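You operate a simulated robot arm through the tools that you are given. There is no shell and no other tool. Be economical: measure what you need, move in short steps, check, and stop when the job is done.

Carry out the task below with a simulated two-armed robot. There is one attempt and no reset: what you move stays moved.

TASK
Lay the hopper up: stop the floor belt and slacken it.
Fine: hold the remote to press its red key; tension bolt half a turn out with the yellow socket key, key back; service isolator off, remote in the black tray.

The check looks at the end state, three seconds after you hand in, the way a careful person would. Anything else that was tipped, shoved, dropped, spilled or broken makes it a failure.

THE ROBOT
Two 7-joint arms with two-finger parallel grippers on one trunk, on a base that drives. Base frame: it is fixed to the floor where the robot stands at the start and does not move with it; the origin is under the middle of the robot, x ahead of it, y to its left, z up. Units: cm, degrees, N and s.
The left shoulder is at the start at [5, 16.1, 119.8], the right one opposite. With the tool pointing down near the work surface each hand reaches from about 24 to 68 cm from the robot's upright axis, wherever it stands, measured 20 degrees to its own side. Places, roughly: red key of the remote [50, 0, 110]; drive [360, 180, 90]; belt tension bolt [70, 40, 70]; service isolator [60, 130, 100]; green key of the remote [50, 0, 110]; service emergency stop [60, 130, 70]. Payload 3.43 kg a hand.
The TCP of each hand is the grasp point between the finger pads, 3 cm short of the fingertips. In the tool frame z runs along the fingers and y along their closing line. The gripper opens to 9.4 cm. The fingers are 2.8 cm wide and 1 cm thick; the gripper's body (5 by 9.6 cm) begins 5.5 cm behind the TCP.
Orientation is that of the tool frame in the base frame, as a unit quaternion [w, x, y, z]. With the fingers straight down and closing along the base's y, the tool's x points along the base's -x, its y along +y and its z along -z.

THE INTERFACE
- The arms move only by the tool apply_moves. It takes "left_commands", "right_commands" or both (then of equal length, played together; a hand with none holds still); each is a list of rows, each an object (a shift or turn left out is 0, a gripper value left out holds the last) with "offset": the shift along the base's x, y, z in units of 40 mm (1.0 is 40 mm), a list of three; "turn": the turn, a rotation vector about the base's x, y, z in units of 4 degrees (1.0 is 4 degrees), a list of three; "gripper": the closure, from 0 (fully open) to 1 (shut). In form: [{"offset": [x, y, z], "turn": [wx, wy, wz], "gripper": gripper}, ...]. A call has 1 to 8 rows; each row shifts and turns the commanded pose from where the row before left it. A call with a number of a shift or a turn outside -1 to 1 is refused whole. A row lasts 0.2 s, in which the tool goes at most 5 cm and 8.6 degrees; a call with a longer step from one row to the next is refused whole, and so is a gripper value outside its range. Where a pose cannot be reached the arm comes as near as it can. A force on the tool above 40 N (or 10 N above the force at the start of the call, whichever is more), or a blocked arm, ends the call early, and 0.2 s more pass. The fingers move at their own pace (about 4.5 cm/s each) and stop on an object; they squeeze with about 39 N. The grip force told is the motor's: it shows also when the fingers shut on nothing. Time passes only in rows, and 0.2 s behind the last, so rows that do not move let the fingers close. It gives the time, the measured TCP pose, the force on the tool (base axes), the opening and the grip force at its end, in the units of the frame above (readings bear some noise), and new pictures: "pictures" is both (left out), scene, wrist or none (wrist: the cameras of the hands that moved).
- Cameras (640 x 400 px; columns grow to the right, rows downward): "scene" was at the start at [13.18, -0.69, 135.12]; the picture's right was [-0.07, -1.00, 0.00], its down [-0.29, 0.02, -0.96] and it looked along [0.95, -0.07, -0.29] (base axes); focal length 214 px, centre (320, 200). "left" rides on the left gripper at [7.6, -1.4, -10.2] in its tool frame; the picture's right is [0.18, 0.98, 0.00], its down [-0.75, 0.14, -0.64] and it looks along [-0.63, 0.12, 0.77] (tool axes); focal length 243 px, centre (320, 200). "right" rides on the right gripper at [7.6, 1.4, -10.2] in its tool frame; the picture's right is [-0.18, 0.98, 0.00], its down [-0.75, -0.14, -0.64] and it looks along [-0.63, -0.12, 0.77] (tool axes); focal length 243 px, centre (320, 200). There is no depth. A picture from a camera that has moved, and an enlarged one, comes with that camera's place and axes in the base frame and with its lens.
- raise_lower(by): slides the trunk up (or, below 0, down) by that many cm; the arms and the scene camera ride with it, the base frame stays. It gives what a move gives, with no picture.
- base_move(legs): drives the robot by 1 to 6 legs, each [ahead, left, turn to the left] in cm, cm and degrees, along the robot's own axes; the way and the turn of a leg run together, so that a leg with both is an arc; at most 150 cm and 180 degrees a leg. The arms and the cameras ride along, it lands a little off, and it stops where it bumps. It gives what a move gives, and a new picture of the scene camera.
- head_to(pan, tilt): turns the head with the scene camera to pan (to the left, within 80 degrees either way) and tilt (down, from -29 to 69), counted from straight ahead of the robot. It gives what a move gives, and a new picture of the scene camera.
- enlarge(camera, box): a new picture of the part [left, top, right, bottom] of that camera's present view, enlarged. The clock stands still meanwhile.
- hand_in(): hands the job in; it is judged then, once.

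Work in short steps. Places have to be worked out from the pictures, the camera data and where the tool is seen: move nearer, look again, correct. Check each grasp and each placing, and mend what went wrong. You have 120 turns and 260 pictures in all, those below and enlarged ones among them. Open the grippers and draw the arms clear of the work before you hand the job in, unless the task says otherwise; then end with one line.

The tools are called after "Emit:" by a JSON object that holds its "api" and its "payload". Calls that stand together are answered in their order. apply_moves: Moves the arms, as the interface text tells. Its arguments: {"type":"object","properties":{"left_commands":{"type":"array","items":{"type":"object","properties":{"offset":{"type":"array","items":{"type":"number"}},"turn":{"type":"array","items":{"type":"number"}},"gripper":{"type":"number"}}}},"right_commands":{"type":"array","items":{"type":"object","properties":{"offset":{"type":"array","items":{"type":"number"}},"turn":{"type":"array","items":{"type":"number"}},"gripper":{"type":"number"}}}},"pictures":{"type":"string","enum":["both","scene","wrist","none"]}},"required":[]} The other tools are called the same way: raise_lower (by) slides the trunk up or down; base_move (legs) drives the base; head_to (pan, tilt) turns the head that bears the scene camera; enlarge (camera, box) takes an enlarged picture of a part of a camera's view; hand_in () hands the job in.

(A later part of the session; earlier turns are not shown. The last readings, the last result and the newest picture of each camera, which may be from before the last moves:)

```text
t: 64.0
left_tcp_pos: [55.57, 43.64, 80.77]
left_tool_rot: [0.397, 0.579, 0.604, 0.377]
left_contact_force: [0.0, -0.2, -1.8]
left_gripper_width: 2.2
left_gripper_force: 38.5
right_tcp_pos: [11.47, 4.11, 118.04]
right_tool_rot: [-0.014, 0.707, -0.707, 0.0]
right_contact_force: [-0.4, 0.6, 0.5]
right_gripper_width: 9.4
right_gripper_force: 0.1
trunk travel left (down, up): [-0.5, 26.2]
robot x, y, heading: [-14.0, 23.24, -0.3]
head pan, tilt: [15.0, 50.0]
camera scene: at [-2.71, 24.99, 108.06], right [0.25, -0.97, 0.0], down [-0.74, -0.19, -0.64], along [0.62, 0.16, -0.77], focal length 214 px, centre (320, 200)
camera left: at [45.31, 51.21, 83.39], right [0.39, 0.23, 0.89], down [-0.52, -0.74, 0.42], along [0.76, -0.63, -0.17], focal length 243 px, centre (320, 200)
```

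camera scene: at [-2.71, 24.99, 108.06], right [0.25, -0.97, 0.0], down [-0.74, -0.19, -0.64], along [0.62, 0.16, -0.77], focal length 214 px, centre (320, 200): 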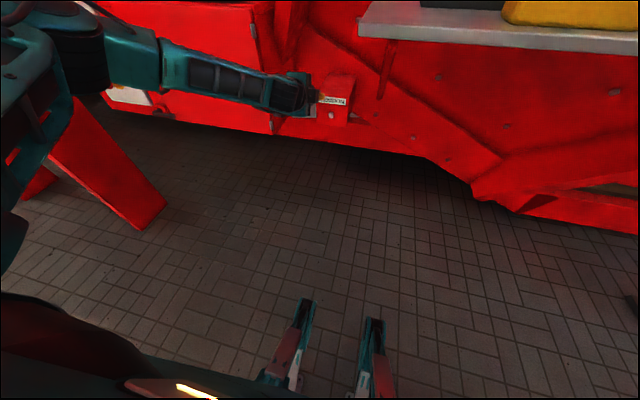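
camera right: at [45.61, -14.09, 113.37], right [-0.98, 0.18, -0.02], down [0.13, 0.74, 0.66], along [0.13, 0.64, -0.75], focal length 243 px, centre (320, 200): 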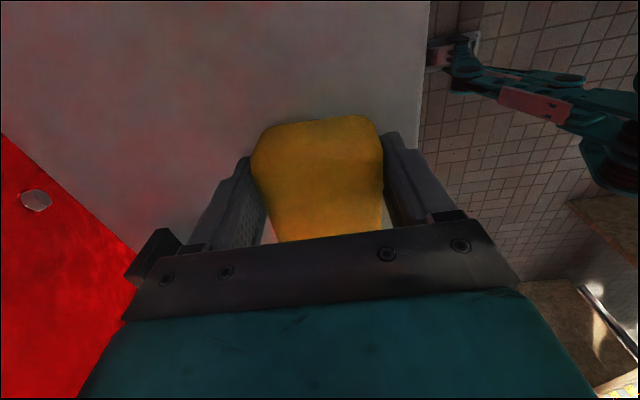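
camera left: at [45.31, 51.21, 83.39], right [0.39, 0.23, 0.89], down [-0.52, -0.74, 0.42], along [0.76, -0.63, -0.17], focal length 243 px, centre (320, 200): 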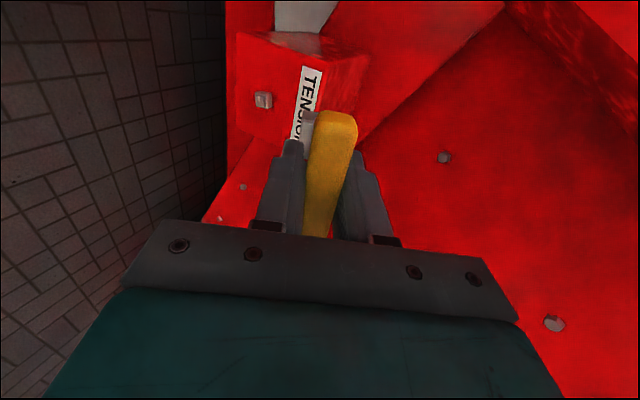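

Roll works; the camera now sits on the left side with the handle level. I'll level the pitch and lower.

Emit:
{"api": "apply_moves", "payload": {"left_commands": [{"turn": [0, -1, 0], "offset": [0, 0, -0.3]}, {"turn": [0, -1, 0], "offset": [0, 0, -0.5]}, {"turn": [0, -1, 0], "offset": [0, 0, -0.5]}, {"turn": [0, -1, 0], "offset": [0, 0, -0.5]}, {"turn": [0, -1, 0], "offset": [0, -0.2, -0.5]}, {"turn": [0, -0.9, 0], "offset": [0, -0.2, -0.5]}, {"offset": [0, -0.2, -0.5]}, {"offset": [0, 0, -0.3]}]}}

```text
t: 65.8
left_tcp_pos: [55.58, 42.7, 78.61]
left_tool_rot: [0.396, 0.579, 0.604, 0.377]
left_contact_force: [-0.1, -0.4, -1.2]
left_gripper_width: 2.2
left_gripper_force: 39.1
left hand out of reach, approached as far as the arm can: row 1, 2, 3, 4, 5, 6, 8
right_tcp_pos: [11.68, 4.15, 118.05]
right_tool_rot: [0.014, -0.707, 0.707, -0.001]
right_contact_force: [0.6, 0.4, 0.2]
right_gripper_width: 9.42
right_gripper_force: 0.1
trunk travel left (down, up): [-0.5, 26.2]
robot x, y, heading: [-13.97, 23.15, -0.2]
head pan, tilt: [15.0, 50.0]
camera scene: at [-2.7, 24.99, 108.06], right [0.25, -0.97, 0.0], down [-0.74, -0.19, -0.64], along [0.62, 0.16, -0.77], focal length 214 px, centre (320, 200)
camera left: at [45.45, 50.29, 81.12], right [0.39, 0.23, 0.89], down [-0.52, -0.74, 0.42], along [0.76, -0.63, -0.17], focal length 243 px, centre (320, 200)
```

scene: 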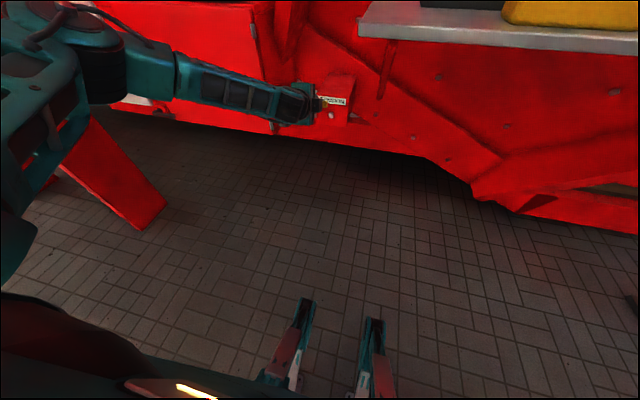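
left: 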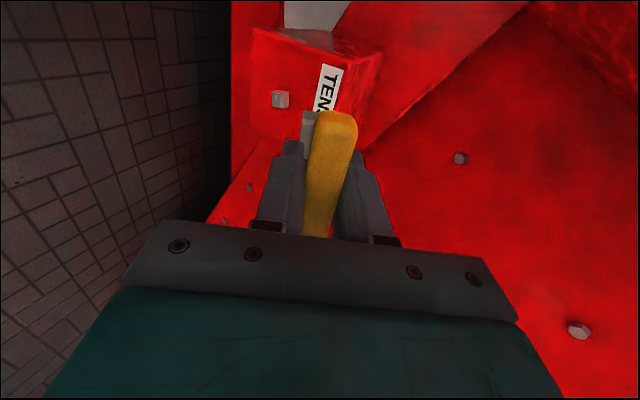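

Pitch won't level in this elbow-out posture. I'll raise the hand to about shoulder height with the arm extended, level it there, then come down level.

Emit:
{"api": "apply_moves", "payload": {"left_commands": [{"offset": [0, 0, 0.8]}, {"offset": [0, 0, 0.8]}, {"offset": [0, 0, 0.8]}, {"offset": [0, 0, 0.8]}, {"offset": [0, 0, 0.8]}, {"offset": [0, 0, 0.8]}, {"offset": [0, 0, 0.8]}, {"offset": [0, 0, 0.4]}], "pictures": "none"}}

Emit:
{"api": "apply_moves", "payload": {"left_commands": [{"turn": [0, -1, 0]}, {"turn": [0, -1, 0]}, {"turn": [0, -1, 0]}, {"turn": [0, -1, 0]}, {"turn": [0, -1, 0]}, {"turn": [0, -0.9, 0]}, {}]}}

```text
t: 67.6
left_tcp_pos: [53.68, 41.74, 100.37]
left_tool_rot: [0.4, 0.576, 0.604, 0.378]
left_contact_force: [0.0, -0.2, -1.3]
left_gripper_width: 2.18
left_gripper_force: 38.9
left hand out of reach, approached as far as the arm can: row 7, 8
right_tcp_pos: [11.51, 4.05, 118.2]
right_tool_rot: [0.014, -0.706, 0.708, 0.0]
right_contact_force: [-0.4, -0.4, -0.5]
right_gripper_width: 9.41
right_gripper_force: 0.1
trunk travel left (down, up): [-0.5, 26.2]
robot x, y, heading: [-13.7, 23.13, -0.5]
head pan, tilt: [15.0, 50.0]
```

```text
t: 69.2
left_tcp_pos: [53.7, 41.93, 100.32]
left_tool_rot: [0.477, 0.52, 0.544, 0.453]
left_contact_force: [0.2, 0.1, -1.4]
left_gripper_width: 2.18
left_gripper_force: 39.2
left hand out of reach, approached as far as the arm can: row 5, 6
right_tcp_pos: [11.61, 4.09, 118.16]
right_tool_rot: [-0.014, 0.707, -0.707, 0.001]
right_contact_force: [-0.2, -0.8, 0.0]
right_gripper_width: 9.4
right_gripper_force: 0.1
trunk travel left (down, up): [-0.5, 26.2]
robot x, y, heading: [-13.92, 23.01, -0.3]
head pan, tilt: [15.0, 50.0]
camera scene: at [-2.71, 24.99, 108.06], right [0.25, -0.97, 0.0], down [-0.74, -0.19, -0.64], along [0.62, 0.16, -0.77], focal length 214 px, centre (320, 200)
camera left: at [43.28, 49.51, 99.95], right [0.13, 0.23, 0.96], down [-0.62, -0.74, 0.26], along [0.78, -0.63, 0.05], focal length 243 px, centre (320, 200)
```

scene: 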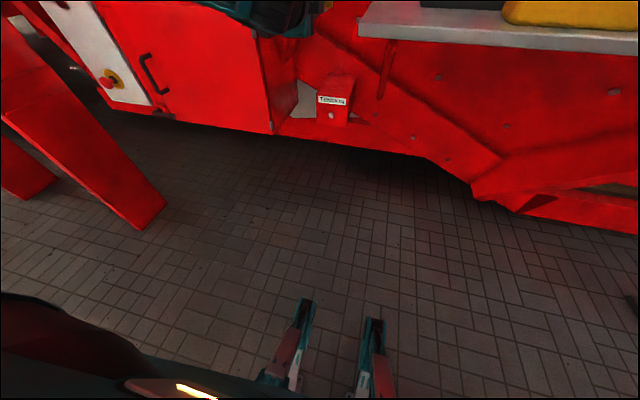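
left: 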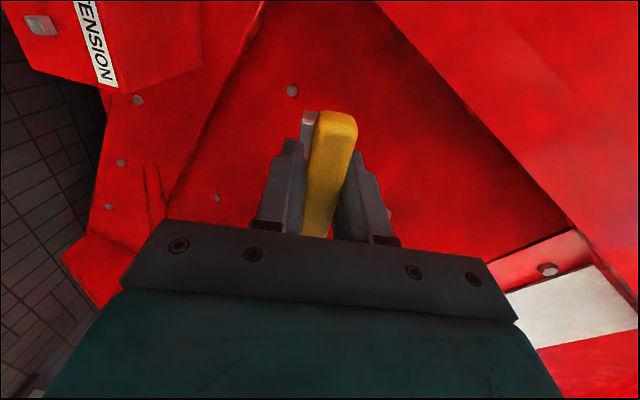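

Nearly level now (7° down). I'll descend while drawing slightly back so it stays within reach.

Emit:
{"api": "apply_moves", "payload": {"left_commands": [{"offset": [-0.4, 0.1, -0.3]}, {"offset": [-0.3, 0.1, -0.7]}, {"offset": [-0.3, 0.1, -0.8]}, {"offset": [-0.3, 0, -0.8]}, {"offset": [-0.2, 0, -0.8]}, {"offset": [-0.2, 0, -0.8]}, {"offset": [-0.2, 0, -0.8]}, {"offset": [0, 0, -0.8]}]}}

```text
t: 71.0
left_tcp_pos: [51.84, 42.47, 98.26]
left_tool_rot: [0.477, 0.519, 0.544, 0.454]
left_contact_force: [0.0, 0.7, -0.2]
left_gripper_width: 2.21
left_gripper_force: 39.2
left hand out of reach, approached as far as the arm can: row 2, 3, 4, 5, 6, 7, 8
right_tcp_pos: [11.49, 4.17, 118.15]
right_tool_rot: [0.015, -0.707, 0.707, -0.001]
right_contact_force: [0.1, 0.5, 0.2]
right_gripper_width: 9.39
right_gripper_force: 0.0
trunk travel left (down, up): [-0.5, 26.2]
robot x, y, heading: [-13.88, 23.14, -0.2]
head pan, tilt: [15.0, 50.0]
camera scene: at [-2.71, 24.99, 108.06], right [0.25, -0.97, 0.0], down [-0.74, -0.19, -0.64], along [0.62, 0.16, -0.77], focal length 214 px, centre (320, 200)
camera left: at [41.39, 50.02, 97.86], right [0.13, 0.23, 0.96], down [-0.62, -0.74, 0.26], along [0.78, -0.63, 0.04], focal length 243 px, centre (320, 200)
```

scene: 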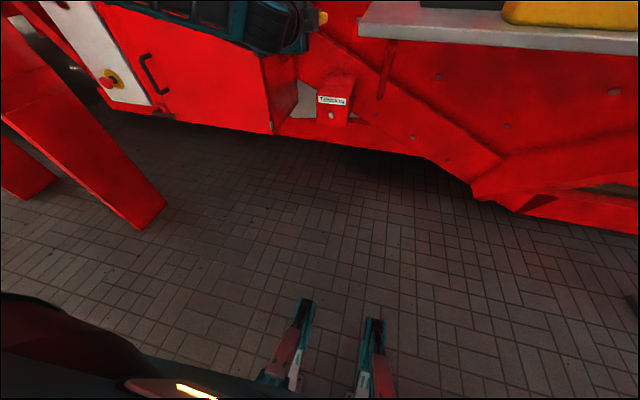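
left: 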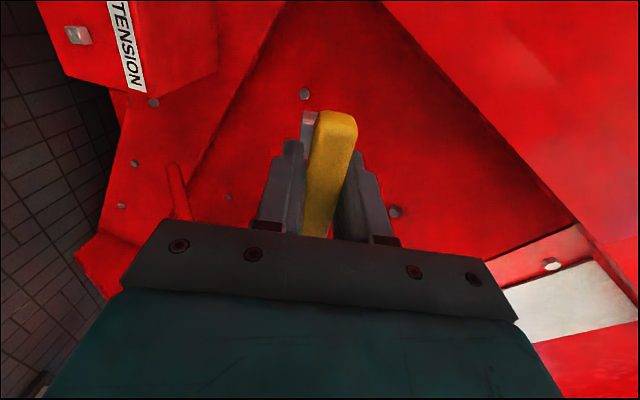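

Below about z=98 the arm can't hold level in this heading. I'll test whether pointing the hand to the robot's right, as if the robot stood turned left, allows a level hand lower down.

Emit:
{"api": "apply_moves", "payload": {"left_commands": [{"turn": [0, 0, -1], "offset": [-0.4, 0.3, 0]}, {"turn": [0, 0, -1], "offset": [-0.4, 0.3, 0]}, {"turn": [0, 0, -1], "offset": [-0.4, 0.3, 0]}, {"turn": [0, 0, -1], "offset": [-0.3, 0.3, 0]}, {"turn": [0, 0, -1], "offset": [-0.3, 0.2, 0]}, {"turn": [0, 0, -1], "offset": [-0.3, 0, 0]}, {"turn": [0, 0, -1], "offset": [0, 0, -0.3]}, {"turn": [0, 0, -1], "offset": [0, 0, -0.3]}], "pictures": "none"}}

Emit:
{"api": "apply_moves", "payload": {"left_commands": [{"turn": [0, 0, -1], "offset": [0, 0, -0.3]}, {"turn": [0, 0, -1], "offset": [0, 0, -0.5]}, {"turn": [0, 0, -1], "offset": [0, 0, -0.6]}, {"turn": [0, 0, -1], "offset": [0, 0, -0.6]}, {"turn": [0, 0, -1], "offset": [0, 0, -0.6]}, {"turn": [0, 0, -1], "offset": [0, 0, -0.6]}, {"turn": [0, 0, -1], "offset": [0, 0, -0.6]}, {"turn": [0, 0, -1], "offset": [0, 0, -0.6]}], "pictures": "scene"}}

```text
t: 72.8
left_tcp_pos: [44.81, 49.28, 100.17]
left_tool_rot: [0.584, 0.64, 0.411, 0.283]
left_contact_force: [0.8, 0.4, -0.8]
left_gripper_width: 2.18
left_gripper_force: 39.7
left hand out of reach, approached as far as the arm can: row 1, 4, 5, 6, 7, 8
right_tcp_pos: [11.63, 4.09, 118.08]
right_tool_rot: [-0.015, 0.707, -0.707, 0.001]
right_contact_force: [0.5, -0.6, -0.9]
right_gripper_width: 9.43
right_gripper_force: 0.1
trunk travel left (down, up): [-0.5, 26.2]
robot x, y, heading: [-14.17, 23.22, -0.4]
head pan, tilt: [15.0, 50.0]
```

```text
t: 74.6
left_tcp_pos: [46.86, 54.39, 102.99]
left_tool_rot: [0.642, 0.727, 0.219, 0.109]
left_contact_force: [-0.4, -0.1, -1.8]
left_gripper_width: 2.17
left_gripper_force: 39.0
left hand out of reach, approached as far as the arm can: row 1, 2, 3, 4, 5, 6, 7, 8
right_tcp_pos: [11.62, 4.18, 118.08]
right_tool_rot: [-0.013, 0.708, -0.706, 0.002]
right_contact_force: [0.6, -0.1, 0.2]
right_gripper_width: 9.4
right_gripper_force: 0.0
trunk travel left (down, up): [-0.5, 26.2]
robot x, y, heading: [-14.34, 23.32, -0.1]
head pan, tilt: [15.0, 50.0]
camera scene: at [-2.7, 25.0, 108.06], right [0.25, -0.97, 0.0], down [-0.74, -0.19, -0.64], along [0.62, 0.16, -0.77], focal length 214 px, centre (320, 200)
```

scene: 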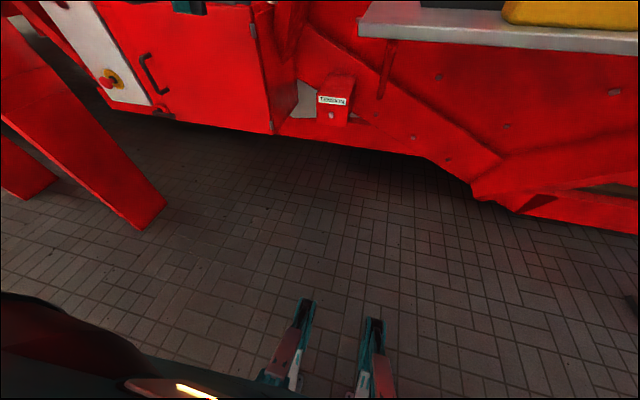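

Pointing inward doesn't help. I'll try swinging the hand outward (to the left), which should draw the elbow in and down, then lower and swing back.

Emit:
{"api": "apply_moves", "payload": {"left_commands": [{"turn": [0, 0, 1], "offset": [-0.2, 0, 0]}, {"turn": [0, 0, 1], "offset": [-0.2, 0, 0]}, {"turn": [0, 0, 1], "offset": [-0.2, 0, 0]}, {"turn": [0, 0, 1], "offset": [-0.2, 0, 0]}, {"turn": [0, 0, 1], "offset": [-0.2, 0, 0]}, {"turn": [0, 0, 1]}, {"turn": [0, 0, 1]}, {"turn": [0, 0, 1]}], "pictures": "none"}}

Emit:
{"api": "apply_moves", "payload": {"left_commands": [{"turn": [0, 0, 1]}, {"turn": [0, 0, 1]}, {"turn": [0, 0, 1]}, {"turn": [0, 0, 1]}, {"turn": [0, 0, 1]}, {"turn": [0, 0, 1]}, {"turn": [0, 0, 1]}, {"turn": [0, 0, 1]}], "pictures": "none"}}

Emit:
{"api": "apply_moves", "payload": {"left_commands": [{"turn": [0, 0, 1]}, {"turn": [0, 0, 1]}, {"turn": [0, 0, 1]}, {"turn": [0, 0, 1]}, {"turn": [0, 0, 1]}, {"turn": [0, 0, 1]}, {"turn": [0, 0, 1]}, {"turn": [0, 0, 1]}], "pictures": "none"}}

Emit:
{"api": "apply_moves", "payload": {"left_commands": [{"turn": [0, 0, 1]}, {"turn": [0, 0, 1]}, {"turn": [0, 0, 1]}, {"turn": [0, 0, 1]}, {"turn": [0, 0, 1]}, {"turn": [0, 0, 1]}, {"turn": [0, 0, 1]}, {"turn": [0, 0, 1]}], "pictures": "scene"}}

Emit:
{"api": "apply_moves", "payload": {"left_commands": [{"offset": [0, 0, -0.7]}, {"offset": [0, 0, -0.7]}, {"offset": [0, 0, -0.7]}, {"offset": [0, 0, -0.7]}, {"offset": [0, 0, -0.7]}, {"offset": [0, 0, -0.7]}, {"offset": [0, 0, -0.7]}, {"offset": [0, 0, -0.7]}], "pictures": "scene"}}

```text
t: 76.4
left_tcp_pos: [44.99, 53.72, 102.43]
left_tool_rot: [0.588, 0.637, 0.407, 0.288]
left_contact_force: [0.8, 0.0, -2.1]
left_gripper_width: 2.18
left_gripper_force: 39.7
left hand out of reach, approached as far as the arm can: row 2, 5, 6, 7
right_tcp_pos: [11.6, 4.21, 118.09]
right_tool_rot: [0.015, -0.707, 0.707, -0.001]
right_contact_force: [0.1, 0.6, 0.7]
right_gripper_width: 9.39
right_gripper_force: 0.1
trunk travel left (down, up): [-0.5, 26.2]
robot x, y, heading: [-14.08, 22.91, -0.3]
head pan, tilt: [15.0, 50.0]
```

```text
t: 78.2
left_tcp_pos: [45.16, 53.67, 102.29]
left_tool_rot: [0.484, 0.502, 0.568, 0.437]
left_contact_force: [0.3, -0.5, -0.9]
left_gripper_width: 2.16
left_gripper_force: 39.2
left hand out of reach, approached as far as the arm can: row 1
right_tcp_pos: [11.58, 4.17, 118.0]
right_tool_rot: [-0.014, 0.707, -0.707, 0.0]
right_contact_force: [-0.3, 0.1, -0.2]
right_gripper_width: 9.41
right_gripper_force: 0.3
trunk travel left (down, up): [-0.5, 26.2]
robot x, y, heading: [-14.08, 22.89, -0.2]
head pan, tilt: [15.0, 50.0]
```

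```text
t: 80.0
left_tcp_pos: [45.14, 53.69, 102.36]
left_tool_rot: [0.345, 0.326, 0.684, 0.554]
left_contact_force: [0.6, 0.0, -2.3]
left_gripper_width: 2.19
left_gripper_force: 38.9
right_tcp_pos: [11.61, 4.07, 118.2]
right_tool_rot: [-0.014, 0.707, -0.707, 0.001]
right_contact_force: [-0.2, 0.3, -0.1]
right_gripper_width: 9.41
right_gripper_force: 0.1
trunk travel left (down, up): [-0.5, 26.2]
robot x, y, heading: [-14.1, 23.02, -0.6]
head pan, tilt: [15.0, 50.0]
```

```text
t: 81.8
left_tcp_pos: [45.09, 53.71, 102.36]
left_tool_rot: [0.178, 0.125, 0.748, 0.627]
left_contact_force: [0.0, 0.2, -0.7]
left_gripper_width: 2.18
left_gripper_force: 38.8
right_tcp_pos: [11.67, 4.18, 117.99]
right_tool_rot: [-0.014, 0.707, -0.707, 0.001]
right_contact_force: [0.0, -0.5, 0.4]
right_gripper_width: 9.4
right_gripper_force: 0.0
trunk travel left (down, up): [-0.5, 26.2]
robot x, y, heading: [-14.04, 22.91, -0.3]
head pan, tilt: [15.0, 50.0]
camera scene: at [-2.71, 24.98, 108.06], right [0.25, -0.97, 0.0], down [-0.74, -0.19, -0.64], along [0.62, 0.16, -0.77], focal length 214 px, centre (320, 200)
```

scene: 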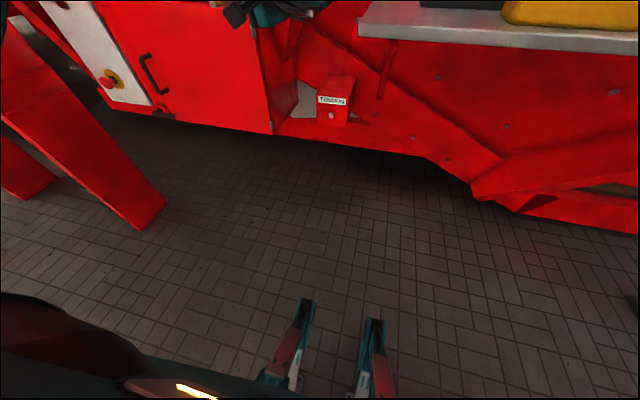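

```text
t: 83.6
left_tcp_pos: [45.45, 53.92, 79.83]
left_tool_rot: [0.18, 0.124, 0.747, 0.627]
left_contact_force: [-0.4, 0.0, -1.3]
left_gripper_width: 2.19
left_gripper_force: 39.3
right_tcp_pos: [11.54, 4.14, 118.02]
right_tool_rot: [-0.014, 0.707, -0.707, 0.001]
right_contact_force: [-0.1, -0.5, -1.3]
right_gripper_width: 9.42
right_gripper_force: 0.0
trunk travel left (down, up): [-0.5, 26.2]
robot x, y, heading: [-14.06, 23.18, -0.3]
head pan, tilt: [15.0, 50.0]
camera scene: at [-2.7, 24.99, 108.06], right [0.25, -0.97, 0.0], down [-0.74, -0.19, -0.64], along [0.62, 0.16, -0.77], focal length 214 px, centre (320, 200)
```

scene: 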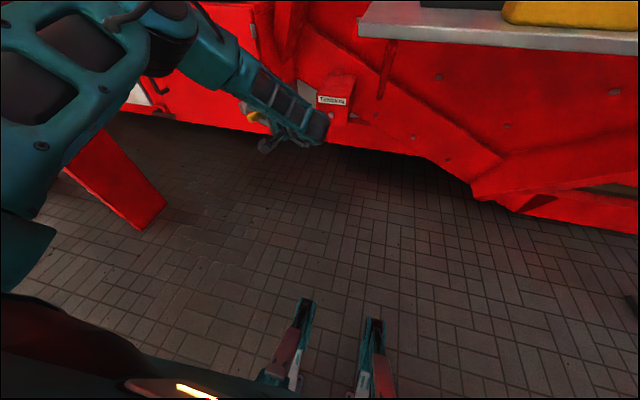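

Very useful: pointing outward, the hand goes down to z=80 easily. I'll lower to about 66, then swing back towards forward to see how much of it holds.

Emit:
{"api": "apply_moves", "payload": {"left_commands": [{"offset": [0, -0.2, -0.6]}, {"offset": [0, -0.2, -0.6]}, {"offset": [0, -0.2, -0.6]}, {"offset": [0, -0.2, -0.6]}, {"offset": [0, -0.2, -0.6]}, {"offset": [0, -0.2, -0.4]}], "pictures": "none"}}

Emit:
{"api": "apply_moves", "payload": {"left_commands": [{"turn": [0.7, -0.35, 0]}, {"turn": [0.7, -0.35, 0]}, {"turn": [0.5, -0.3, 0]}, {"turn": [0, 0, -1]}, {"turn": [0, 0, -1]}, {"turn": [0, 0, -1]}, {"turn": [0, 0, -1]}, {"turn": [0, 0, -1]}], "pictures": "none"}}

Emit:
{"api": "apply_moves", "payload": {"left_commands": [{"turn": [0, 0, -1]}, {"turn": [0, 0, -1]}, {"turn": [0, 0, -1]}, {"turn": [0, 0, -1]}, {"turn": [0, 0, -1]}, {"turn": [0, 0, -1]}, {"turn": [0, 0, -1]}, {"turn": [0, 0, -1]}]}}

```text
t: 85.0
left_tcp_pos: [45.2, 48.93, 66.08]
left_tool_rot: [0.18, 0.126, 0.748, 0.626]
left_contact_force: [0.6, 0.3, -1.6]
left_gripper_width: 2.17
left_gripper_force: 38.7
right_tcp_pos: [11.68, 4.16, 118.11]
right_tool_rot: [0.014, -0.707, 0.707, 0.0]
right_contact_force: [-0.6, -0.2, 0.1]
right_gripper_width: 9.39
right_gripper_force: 0.1
trunk travel left (down, up): [-0.5, 26.2]
robot x, y, heading: [-14.17, 23.27, -0.4]
head pan, tilt: [15.0, 50.0]
```

```text
t: 86.8
left_tcp_pos: [45.19, 48.83, 66.25]
left_tool_rot: [0.311, 0.235, 0.668, 0.634]
left_contact_force: [-0.4, 0.6, -1.3]
left_gripper_width: 2.18
left_gripper_force: 39.1
right_tcp_pos: [11.48, 4.14, 118.05]
right_tool_rot: [-0.013, 0.707, -0.707, 0.002]
right_contact_force: [-0.6, 0.0, 0.3]
right_gripper_width: 9.41
right_gripper_force: 0.1
trunk travel left (down, up): [-0.5, 26.2]
robot x, y, heading: [-13.84, 23.63, -0.0]
head pan, tilt: [15.0, 50.0]
```

```text
t: 88.6
left_tcp_pos: [45.64, 47.0, 66.95]
left_tool_rot: [0.369, 0.298, 0.645, 0.599]
left_contact_force: [-0.2, -0.2, -1.6]
left_gripper_width: 2.18
left_gripper_force: 38.8
left hand out of reach, approached as far as the arm can: row 3, 4, 5, 6, 7, 8
right_tcp_pos: [11.5, 4.1, 118.07]
right_tool_rot: [-0.014, 0.707, -0.707, 0.0]
right_contact_force: [0.1, -0.4, 0.9]
right_gripper_width: 9.4
right_gripper_force: 0.0
trunk travel left (down, up): [-0.5, 26.2]
robot x, y, heading: [-14.16, 22.72, -0.5]
head pan, tilt: [15.0, 50.0]
camera scene: at [-2.71, 24.99, 108.06], right [0.25, -0.97, 0.0], down [-0.74, -0.19, -0.64], along [0.62, 0.16, -0.77], focal length 214 px, centre (320, 200)
camera left: at [33.03, 47.44, 64.81], right [-0.16, 0.25, 0.95], down [-0.13, -0.96, 0.24], along [0.98, -0.09, 0.18], focal length 243 px, centre (320, 200)
```

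scene: 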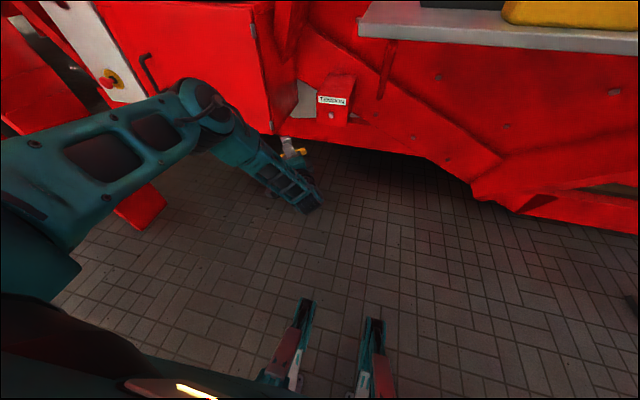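
left: 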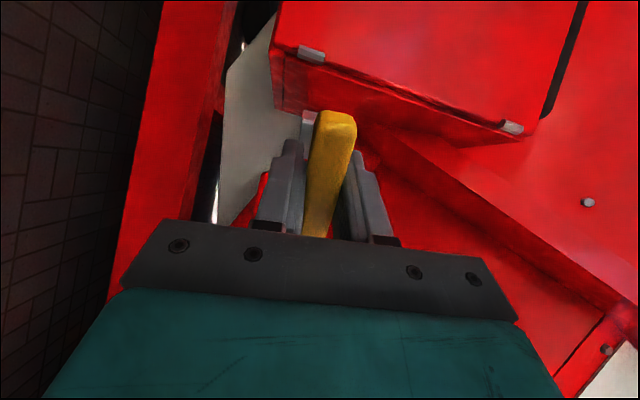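

The hand is now level at z=67, pointing 33° left of the robot's forward. So with the robot turned about 42° right, the key will point along +x. I'll drive left first, then turn in place.

Emit:
{"api": "base_move", "payload": {"legs": [[0, 36, 0], [0, 0, -40]]}}

Emit:
{"api": "head_to", "payload": {"pan": 40, "tilt": 35}}

Emit:
{"api": "enlarge", "payload": {"camera": "left", "box": [0, 0, 640, 400]}}

```text
t: 92.7
left_tcp_pos: [47.62, 39.4, 66.95]
left_tool_rot: [0.548, 0.498, 0.507, 0.441]
left_contact_force: [0.2, 0.3, -1.1]
left_gripper_width: 2.15
left_gripper_force: 38.4
right_tcp_pos: [-5.97, 27.61, 118.06]
right_tool_rot: [0.012, -0.43, 0.903, -0.006]
right_contact_force: [-0.3, -0.2, -0.6]
right_gripper_width: 9.39
right_gripper_force: 0.0
trunk travel left (down, up): [-0.5, 26.2]
robot x, y, heading: [-13.36, 58.49, -39.6]
head pan, tilt: [15.0, 50.0]
camera scene: at [-3.9, 52.86, 108.06], right [-0.41, -0.91, 0.0], down [-0.7, 0.32, -0.64], along [0.59, -0.27, -0.77], focal length 214 px, centre (320, 200)
```

scene: 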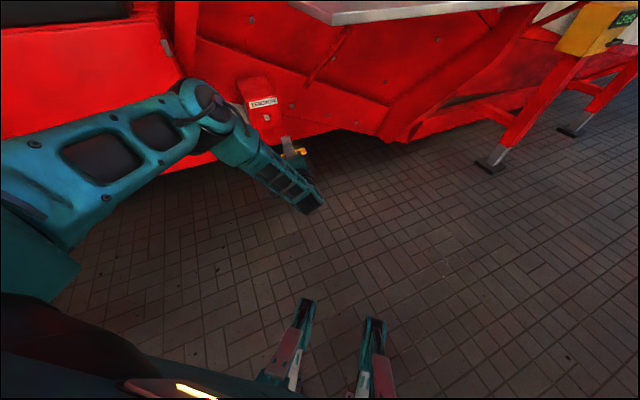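

```text
t: 93.6
left_tcp_pos: [47.56, 39.41, 67.07]
left_tool_rot: [0.548, 0.497, 0.508, 0.441]
left_contact_force: [-0.6, 0.0, -1.3]
left_gripper_width: 2.19
left_gripper_force: 39.3
right_tcp_pos: [-5.91, 27.8, 118.13]
right_tool_rot: [0.013, -0.429, 0.903, -0.005]
right_contact_force: [-0.4, 0.6, -0.4]
right_gripper_width: 9.4
right_gripper_force: 0.1
trunk travel left (down, up): [-0.5, 26.2]
robot x, y, heading: [-14.07, 58.63, -39.4]
head pan, tilt: [40.0, 35.0]
camera scene: at [-2.1, 56.13, 110.23], right [0.01, -1.0, 0.0], down [-0.57, -0.01, -0.82], along [0.82, 0.01, -0.57], focal length 214 px, centre (320, 200)
```

scene: 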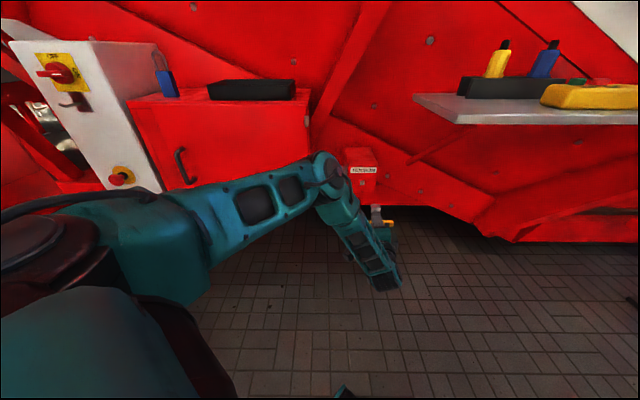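

```text
1.00 times, centred on (320, 200) of left
camera zoom: at [38.01, 47.8, 64.81], right [0.04, 0.3, 0.95], down [-0.71, -0.67, 0.24], along [0.71, -0.68, 0.18], focal length 243 px, centre (320, 200)
```

zoom: 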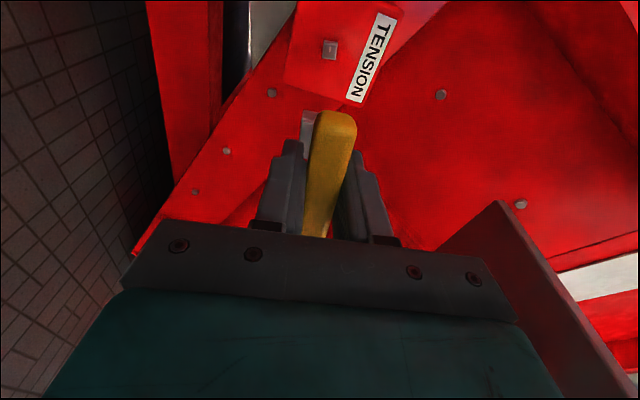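

Key now points nearly straight at the bolt. I'll zoom in on the bolt head with both cameras.

Emit:
{"api": "enlarge", "payload": {"camera": "scene", "box": [320, 140, 420, 240]}}

Emit:
{"api": "enlarge", "payload": {"camera": "left", "box": [250, 0, 410, 150]}}

```text
4.00 times, centred on (370, 190) of scene
camera zoom: at [-2.1, 56.13, 110.23], right [0.01, -1.0, 0.0], down [-0.57, -0.01, -0.82], along [0.82, 0.01, -0.57], focal length 858 px, centre (120, 240)
```

zoom: 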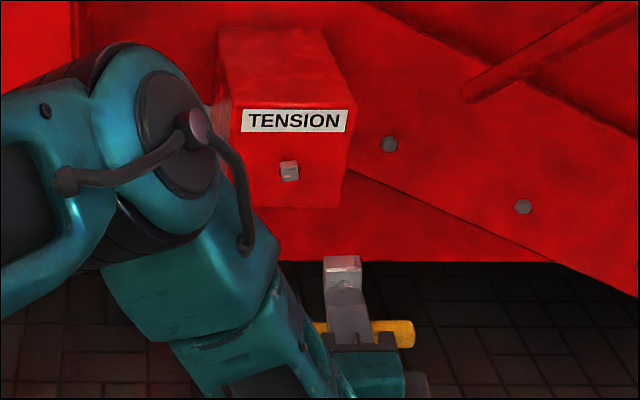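

```text
2.67 times, centred on (330, 75) of left
camera zoom: at [38.01, 47.8, 64.81], right [0.04, 0.3, 0.95], down [-0.71, -0.67, 0.24], along [0.71, -0.68, 0.18], focal length 647 px, centre (293, 533)
```

zoom: 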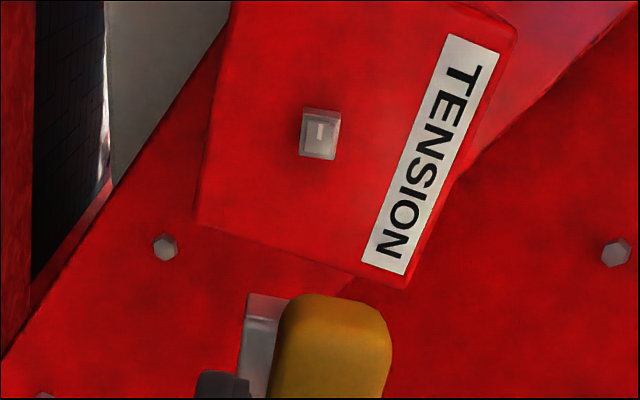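

Bolt head front is at (72.4, 40.2, 67), rolled about 10–13° anticlockwise, and the key's axis runs through the TCP. I'll correct yaw and roll, then drive 8 cm towards it.

Emit:
{"api": "apply_moves", "payload": {"left_commands": [{"turn": [-0.5, 0, 0.7], "offset": [0, 0.1, 0]}, {"turn": [-0.5, 0, 0.7], "offset": [0, 0.1, 0]}, {}], "pictures": "none"}}

Emit:
{"api": "base_move", "payload": {"legs": [[6.2, 5.1, 0]]}}

Emit:
{"api": "enlarge", "payload": {"camera": "scene", "box": [290, 130, 450, 240]}}

Emit:
{"api": "enlarge", "payload": {"camera": "left", "box": [200, 0, 440, 150]}}

```text
t: 94.4
left_tcp_pos: [47.68, 40.3, 66.83]
left_tool_rot: [0.543, 0.452, 0.547, 0.449]
left_contact_force: [0.2, -1.6, -0.9]
left_gripper_width: 2.2
left_gripper_force: 39.1
right_tcp_pos: [-5.99, 27.82, 118.15]
right_tool_rot: [0.013, -0.43, 0.903, -0.005]
right_contact_force: [0.3, 0.1, -0.3]
right_gripper_width: 9.4
right_gripper_force: 0.0
trunk travel left (down, up): [-0.5, 26.2]
robot x, y, heading: [-13.9, 58.45, -39.5]
head pan, tilt: [40.0, 35.0]
```

```text
t: 95.4
left_tcp_pos: [55.52, 40.02, 66.84]
left_tool_rot: [0.543, 0.452, 0.547, 0.449]
left_contact_force: [-0.4, -0.4, -0.8]
left_gripper_width: 2.17
left_gripper_force: 39.3
right_tcp_pos: [1.88, 27.61, 118.12]
right_tool_rot: [0.012, -0.43, 0.903, -0.006]
right_contact_force: [0.4, -0.2, 0.8]
right_gripper_width: 9.39
right_gripper_force: 0.1
trunk travel left (down, up): [-0.5, 26.2]
robot x, y, heading: [-5.93, 58.61, -39.3]
head pan, tilt: [40.0, 35.0]
camera scene: at [5.81, 55.98, 110.23], right [0.01, -1.0, 0.0], down [-0.57, -0.01, -0.82], along [0.82, 0.01, -0.57], focal length 214 px, centre (320, 200)
```

scene: 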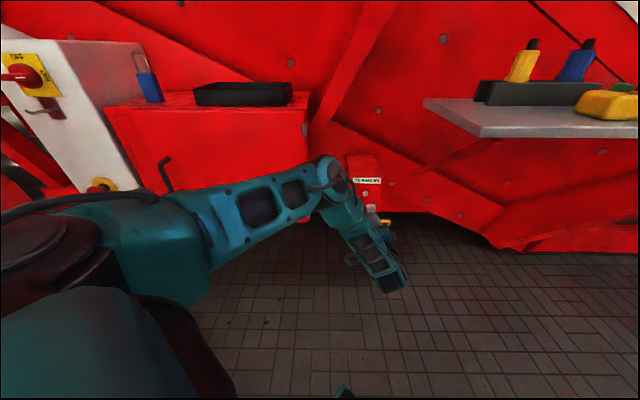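

```text
3.64 times, centred on (370, 185) of scene
camera zoom: at [5.81, 55.98, 110.23], right [0.01, -1.0, 0.0], down [-0.57, -0.01, -0.82], along [0.82, 0.01, -0.57], focal length 780 px, centre (138, 254)
```

zoom: 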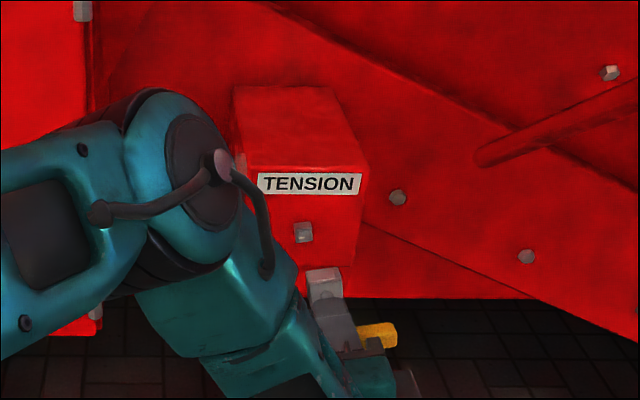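

```text
2.67 times, centred on (320, 75) of left
camera zoom: at [45.14, 47.31, 64.19], right [0.01, 0.37, 0.93], down [-0.64, -0.71, 0.28], along [0.77, -0.6, 0.23], focal length 647 px, centre (320, 533)
```

zoom: 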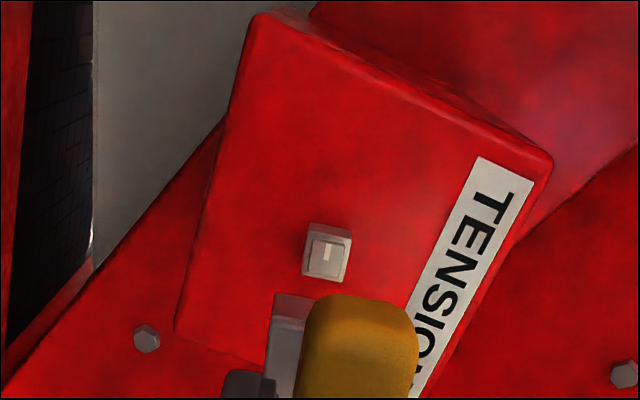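

Key and bolt are lined up to within a few millimetres. I'll advance slowly until contact.

Emit:
{"api": "apply_moves", "payload": {"left_commands": [{"offset": [0.3, -0.01, 0.03]}, {"offset": [0.3, 0, 0]}, {"offset": [0.3, 0, 0]}, {"offset": [0.3, 0, 0]}, {"offset": [0.3, 0, 0]}, {"offset": [0.2, 0, 0]}, {"offset": [0.1, 0, 0]}, {}], "pictures": "none"}}

Emit:
{"api": "enlarge", "payload": {"camera": "scene", "box": [290, 130, 450, 240]}}

Emit:
{"api": "enlarge", "payload": {"camera": "left", "box": [200, 0, 440, 150]}}

```text
t: 97.2
left_tcp_pos: [62.72, 40.01, 67.06]
left_tool_rot: [0.543, 0.452, 0.546, 0.449]
left_contact_force: [0.5, 0.4, -1.6]
left_gripper_width: 2.2
left_gripper_force: 39.3
right_tcp_pos: [1.99, 27.58, 118.08]
right_tool_rot: [0.014, -0.429, 0.903, -0.006]
right_contact_force: [0.6, 0.9, 0.1]
right_gripper_width: 9.4
right_gripper_force: 0.0
trunk travel left (down, up): [-0.5, 26.2]
robot x, y, heading: [-5.86, 58.28, -39.4]
head pan, tilt: [40.0, 35.0]
```

```text
3.64 times, centred on (370, 185) of scene
camera zoom: at [5.8, 55.98, 110.24], right [0.01, -1.0, 0.0], down [-0.57, -0.01, -0.82], along [0.82, 0.01, -0.57], focal length 780 px, centre (138, 254)
```

zoom: 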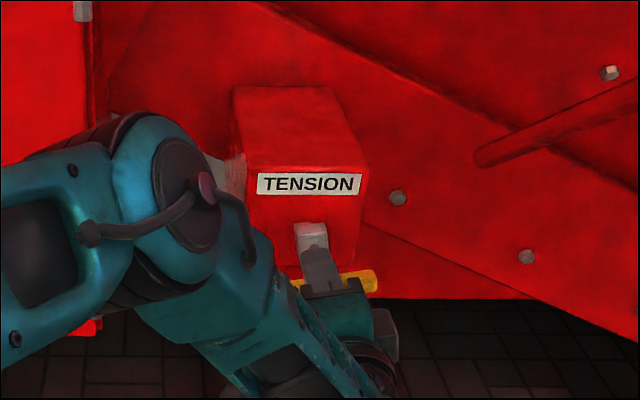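

```text
2.67 times, centred on (320, 75) of left
camera zoom: at [52.29, 47.27, 64.39], right [0.01, 0.36, 0.93], down [-0.64, -0.71, 0.28], along [0.77, -0.6, 0.23], focal length 647 px, centre (320, 533)
```

zoom: 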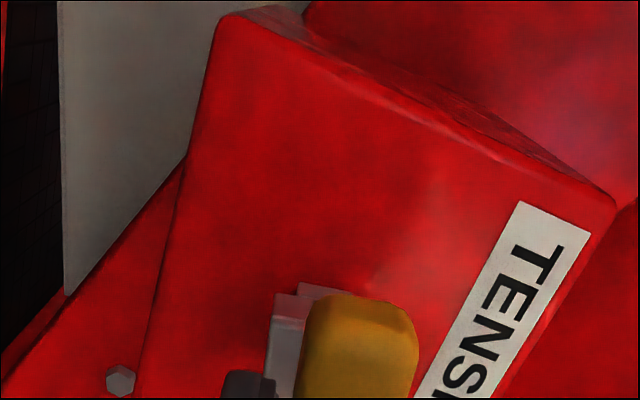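

The socket is right in front of the head. I'll keep pushing in small steps, watching the force.

Emit:
{"api": "apply_moves", "payload": {"left_commands": [{"offset": [0.07, 0, 0]}, {"offset": [0.07, 0, 0]}, {"offset": [0.07, 0, 0]}, {"offset": [0.07, 0, 0]}, {"offset": [0.07, 0, 0]}, {"offset": [0.07, 0, 0]}, {}], "pictures": "none"}}

Emit:
{"api": "enlarge", "payload": {"camera": "scene", "box": [310, 150, 430, 230]}}

Emit:
{"api": "enlarge", "payload": {"camera": "left", "box": [240, 60, 400, 160]}}

```text
t: 98.8
left_tcp_pos: [64.3, 40.35, 67.01]
left_tool_rot: [0.542, 0.452, 0.548, 0.45]
left_contact_force: [-17.8, 17.1, 1.2]
left_gripper_width: 2.19
left_gripper_force: 38.9
right_tcp_pos: [1.96, 27.63, 118.13]
right_tool_rot: [0.014, -0.43, 0.903, -0.006]
right_contact_force: [0.3, 0.5, 0.2]
right_gripper_width: 9.37
right_gripper_force: 0.1
trunk travel left (down, up): [-0.5, 26.2]
robot x, y, heading: [-5.92, 58.63, -39.2]
head pan, tilt: [40.0, 35.0]
```

```text
5.00 times, centred on (370, 190) of scene
camera zoom: at [5.66, 56.09, 110.26], right [0.01, -1.0, 0.0], down [-0.57, -0.01, -0.82], along [0.82, 0.01, -0.57], focal length 1072 px, centre (70, 250)
```

zoom: 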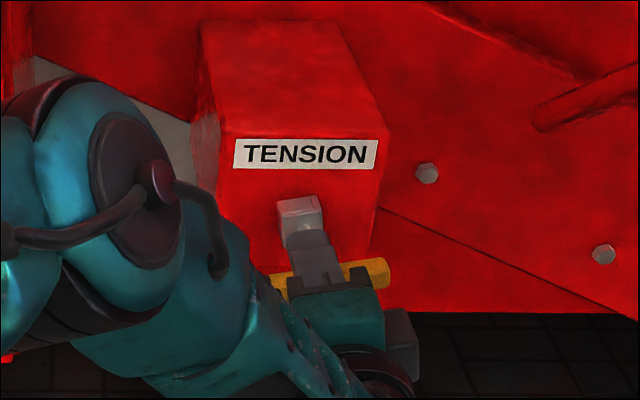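

```text
4.00 times, centred on (320, 110) of left
camera zoom: at [53.89, 47.42, 64.35], right [0.0, 0.37, 0.93], down [-0.64, -0.72, 0.28], along [0.77, -0.6, 0.23], focal length 970 px, centre (320, 560)
```

zoom: 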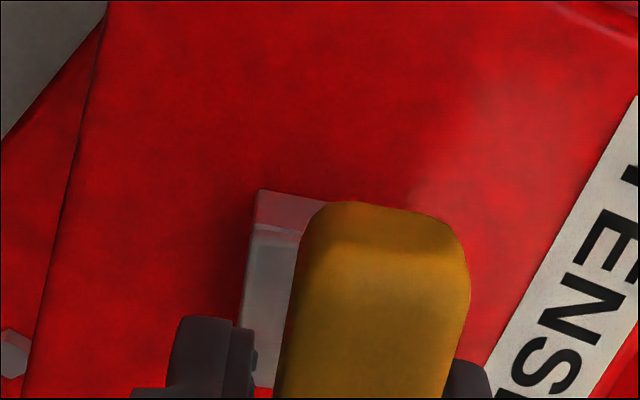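

Contact pushes the key towards +y. I'll ease back, shift y by +0.4 and retry, with a slight roll wiggle.

Emit:
{"api": "apply_moves", "payload": {"left_commands": [{"offset": [-0.12, 0, 0]}, {"offset": [0, 0.03, 0]}, {"offset": [0.05, 0, 0]}, {"offset": [0.05, 0, 0]}, {"offset": [0.05, 0, 0], "turn": [-0.5, 0, 0]}, {"offset": [0.05, 0, 0], "turn": [-0.5, 0, 0]}], "pictures": "none"}}

Emit:
{"api": "enlarge", "payload": {"camera": "left", "box": [240, 60, 400, 160]}}

```text
t: 100.2
left_tcp_pos: [64.37, 39.97, 66.97]
left_tool_rot: [0.558, 0.435, 0.562, 0.429]
left_contact_force: [-29.9, 16.7, 0.4]
left_gripper_width: 2.21
left_gripper_force: 38.8
right_tcp_pos: [1.88, 27.65, 117.98]
right_tool_rot: [0.013, -0.43, 0.903, -0.006]
right_contact_force: [-0.1, 0.3, -0.2]
right_gripper_width: 9.41
right_gripper_force: 0.1
trunk travel left (down, up): [-0.5, 26.2]
robot x, y, heading: [-6.04, 58.5, -39.4]
head pan, tilt: [40.0, 35.0]
```

```text
4.00 times, centred on (320, 110) of left
camera zoom: at [53.99, 47.02, 63.75], right [0.01, 0.43, 0.9], down [-0.64, -0.69, 0.34], along [0.77, -0.58, 0.27], focal length 970 px, centre (320, 560)
```

zoom: 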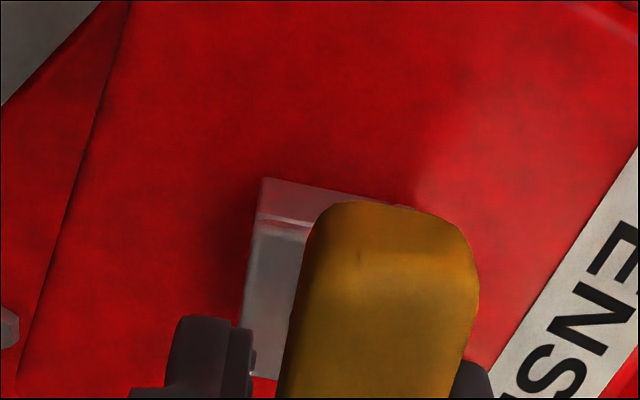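

The key isn't seating yet. I'll back off 3 cm and inspect the key in the grip and the bolt's offset.

Emit:
{"api": "apply_moves", "payload": {"left_commands": [{"offset": [-0.25, 0, 0]}, {"offset": [-0.25, 0, 0]}, {"offset": [-0.25, 0, 0]}, {}], "pictures": "none"}}

Emit:
{"api": "enlarge", "payload": {"camera": "left", "box": [240, 30, 400, 130]}}

Emit:
{"api": "enlarge", "payload": {"camera": "scene", "box": [330, 160, 410, 220]}}

```text
t: 101.2
left_tcp_pos: [61.83, 40.1, 67.08]
left_tool_rot: [0.559, 0.433, 0.561, 0.431]
left_contact_force: [-0.8, 0.4, -1.1]
left_gripper_width: 2.17
left_gripper_force: 39.1
right_tcp_pos: [1.94, 27.64, 118.15]
right_tool_rot: [0.013, -0.43, 0.903, -0.005]
right_contact_force: [-0.4, -0.1, 0.1]
right_gripper_width: 9.42
right_gripper_force: 0.1
trunk travel left (down, up): [-0.5, 26.2]
robot x, y, heading: [-5.8, 59.04, -39.3]
head pan, tilt: [40.0, 35.0]
```

```text
4.00 times, centred on (320, 80) of left
camera zoom: at [51.37, 47.12, 63.91], right [0.01, 0.43, 0.9], down [-0.64, -0.69, 0.33], along [0.77, -0.58, 0.27], focal length 970 px, centre (320, 680)
```

zoom: 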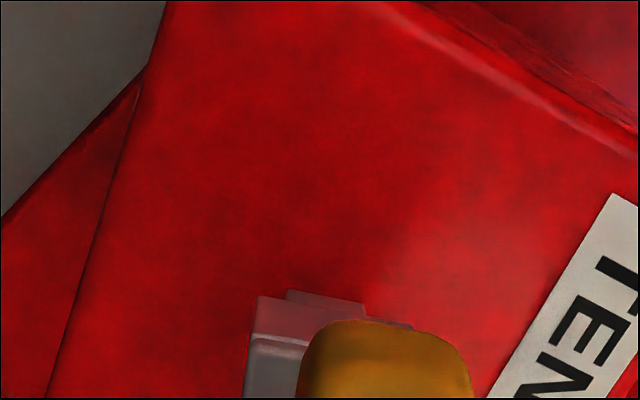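

```text
6.67 times, centred on (370, 190) of scene
camera zoom: at [5.8, 55.98, 110.24], right [0.01, -1.0, 0.0], down [-0.57, -0.01, -0.82], along [0.82, 0.01, -0.57], focal length 1430 px, centre (-13, 267)
```

zoom: 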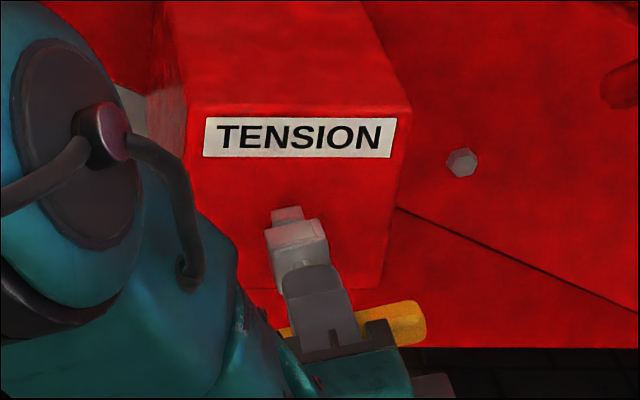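

Roll now matches the head. I judge the socket needs about +0.15 in y and +0.15 in z. I'll shift it and advance again in small steps.

Emit:
{"api": "apply_moves", "payload": {"left_commands": [{"offset": [0.2, 0.04, 0.04]}, {"offset": [0.2, 0, 0]}, {"offset": [0.12, 0, 0]}, {"offset": [0.06, 0, 0]}, {"offset": [0.06, 0, 0]}, {"offset": [0.06, 0, 0]}, {}], "pictures": "none"}}

Emit:
{"api": "enlarge", "payload": {"camera": "scene", "box": [330, 160, 410, 220]}}

```text
t: 102.8
left_tcp_pos: [64.37, 40.21, 67.16]
left_tool_rot: [0.558, 0.434, 0.562, 0.429]
left_contact_force: [-12.0, -0.4, -1.7]
left_gripper_width: 2.17
left_gripper_force: 39.3
right_tcp_pos: [1.93, 27.62, 118.22]
right_tool_rot: [0.012, -0.43, 0.903, -0.006]
right_contact_force: [0.0, 0.5, -0.1]
right_gripper_width: 9.39
right_gripper_force: 0.1
trunk travel left (down, up): [-0.5, 26.2]
robot x, y, heading: [-6.1, 58.44, -39.4]
head pan, tilt: [40.0, 35.0]
```

```text
6.67 times, centred on (370, 190) of scene
camera zoom: at [5.72, 55.98, 110.25], right [0.01, -1.0, 0.0], down [-0.57, -0.01, -0.82], along [0.82, 0.01, -0.57], focal length 1430 px, centre (-13, 267)
```

zoom: 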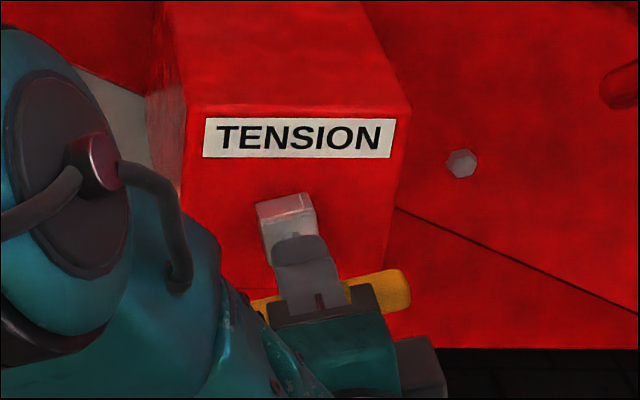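

Contact is at the head's face with a clean axial push. I'll keep light pressure and search with small y/z/roll moves until it slips on.

Emit:
{"api": "apply_moves", "payload": {"left_commands": [{"offset": [0.03, 0.04, 0]}, {"offset": [0, 0, 0.04]}, {"offset": [0, -0.04, 0]}, {"offset": [0, -0.04, 0]}, {"offset": [0, 0, -0.04]}, {"offset": [0, 0, -0.04]}, {"offset": [0, 0.04, 0]}, {"offset": [0, 0.04, 0]}], "pictures": "none"}}

Emit:
{"api": "apply_moves", "payload": {"left_commands": [{"offset": [0.02, -0.04, 0.04], "turn": [0.5, 0, 0]}, {"turn": [0.5, 0, 0]}, {"turn": [-0.5, 0, 0]}, {"turn": [-0.5, 0, 0]}, {"turn": [-0.5, 0, 0]}, {"turn": [-0.5, 0, 0]}, {"turn": [0.5, 0, 0]}, {"turn": [0.5, 0, 0]}], "pictures": "none"}}

Emit:
{"api": "enlarge", "payload": {"camera": "scene", "box": [330, 160, 410, 220]}}

Emit:
{"api": "enlarge", "payload": {"camera": "left", "box": [240, 60, 400, 160]}}

```text
t: 104.6
left_tcp_pos: [64.44, 40.23, 67.07]
left_tool_rot: [0.559, 0.435, 0.561, 0.428]
left_contact_force: [-33.2, 0.7, 1.1]
left_gripper_width: 2.2
left_gripper_force: 38.3
right_tcp_pos: [1.68, 27.67, 118.07]
right_tool_rot: [0.013, -0.431, 0.902, -0.006]
right_contact_force: [-0.1, -0.1, -1.3]
right_gripper_width: 9.4
right_gripper_force: 0.0
trunk travel left (down, up): [-0.5, 26.2]
robot x, y, heading: [-6.03, 58.31, -39.6]
head pan, tilt: [40.0, 35.0]
```

```text
t: 106.4
left_tcp_pos: [64.57, 40.15, 67.05]
left_tool_rot: [0.559, 0.435, 0.562, 0.429]
left_contact_force: [-33.1, 0.8, -3.5]
left_gripper_width: 2.19
left_gripper_force: 38.7
right_tcp_pos: [1.86, 27.52, 118.02]
right_tool_rot: [0.014, -0.43, 0.903, -0.006]
right_contact_force: [0.9, 0.7, 0.3]
right_gripper_width: 9.4
right_gripper_force: 0.1
trunk travel left (down, up): [-0.5, 26.2]
robot x, y, heading: [-5.85, 58.3, -39.3]
head pan, tilt: [40.0, 35.0]
```

```text
6.67 times, centred on (370, 190) of scene
camera zoom: at [5.65, 55.98, 110.26], right [0.01, -1.0, 0.0], down [-0.57, -0.01, -0.82], along [0.82, 0.01, -0.57], focal length 1430 px, centre (-13, 267)
```

zoom: 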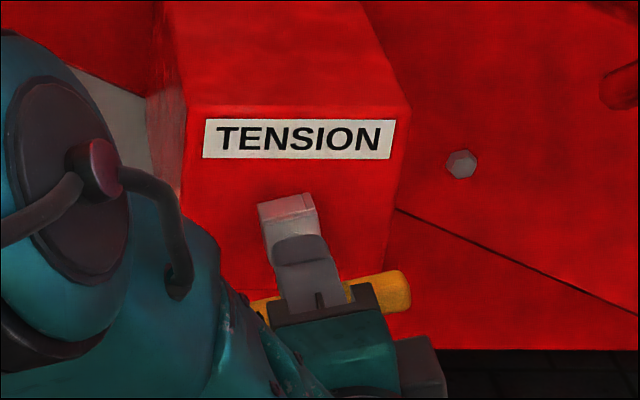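

```text
4.00 times, centred on (320, 110) of left
camera zoom: at [54.15, 47.25, 63.98], right [0.01, 0.43, 0.9], down [-0.64, -0.69, 0.33], along [0.77, -0.58, 0.27], focal length 970 px, centre (320, 560)
```

zoom: 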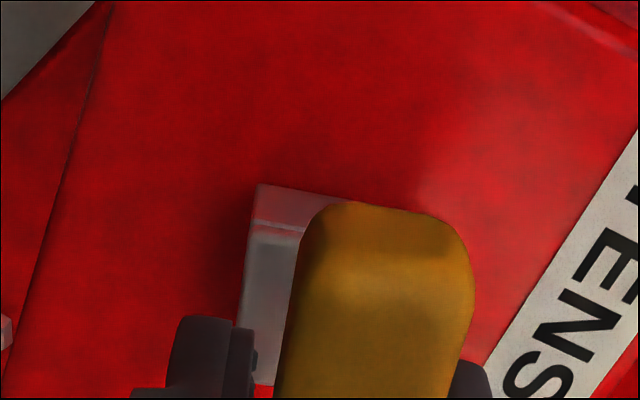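

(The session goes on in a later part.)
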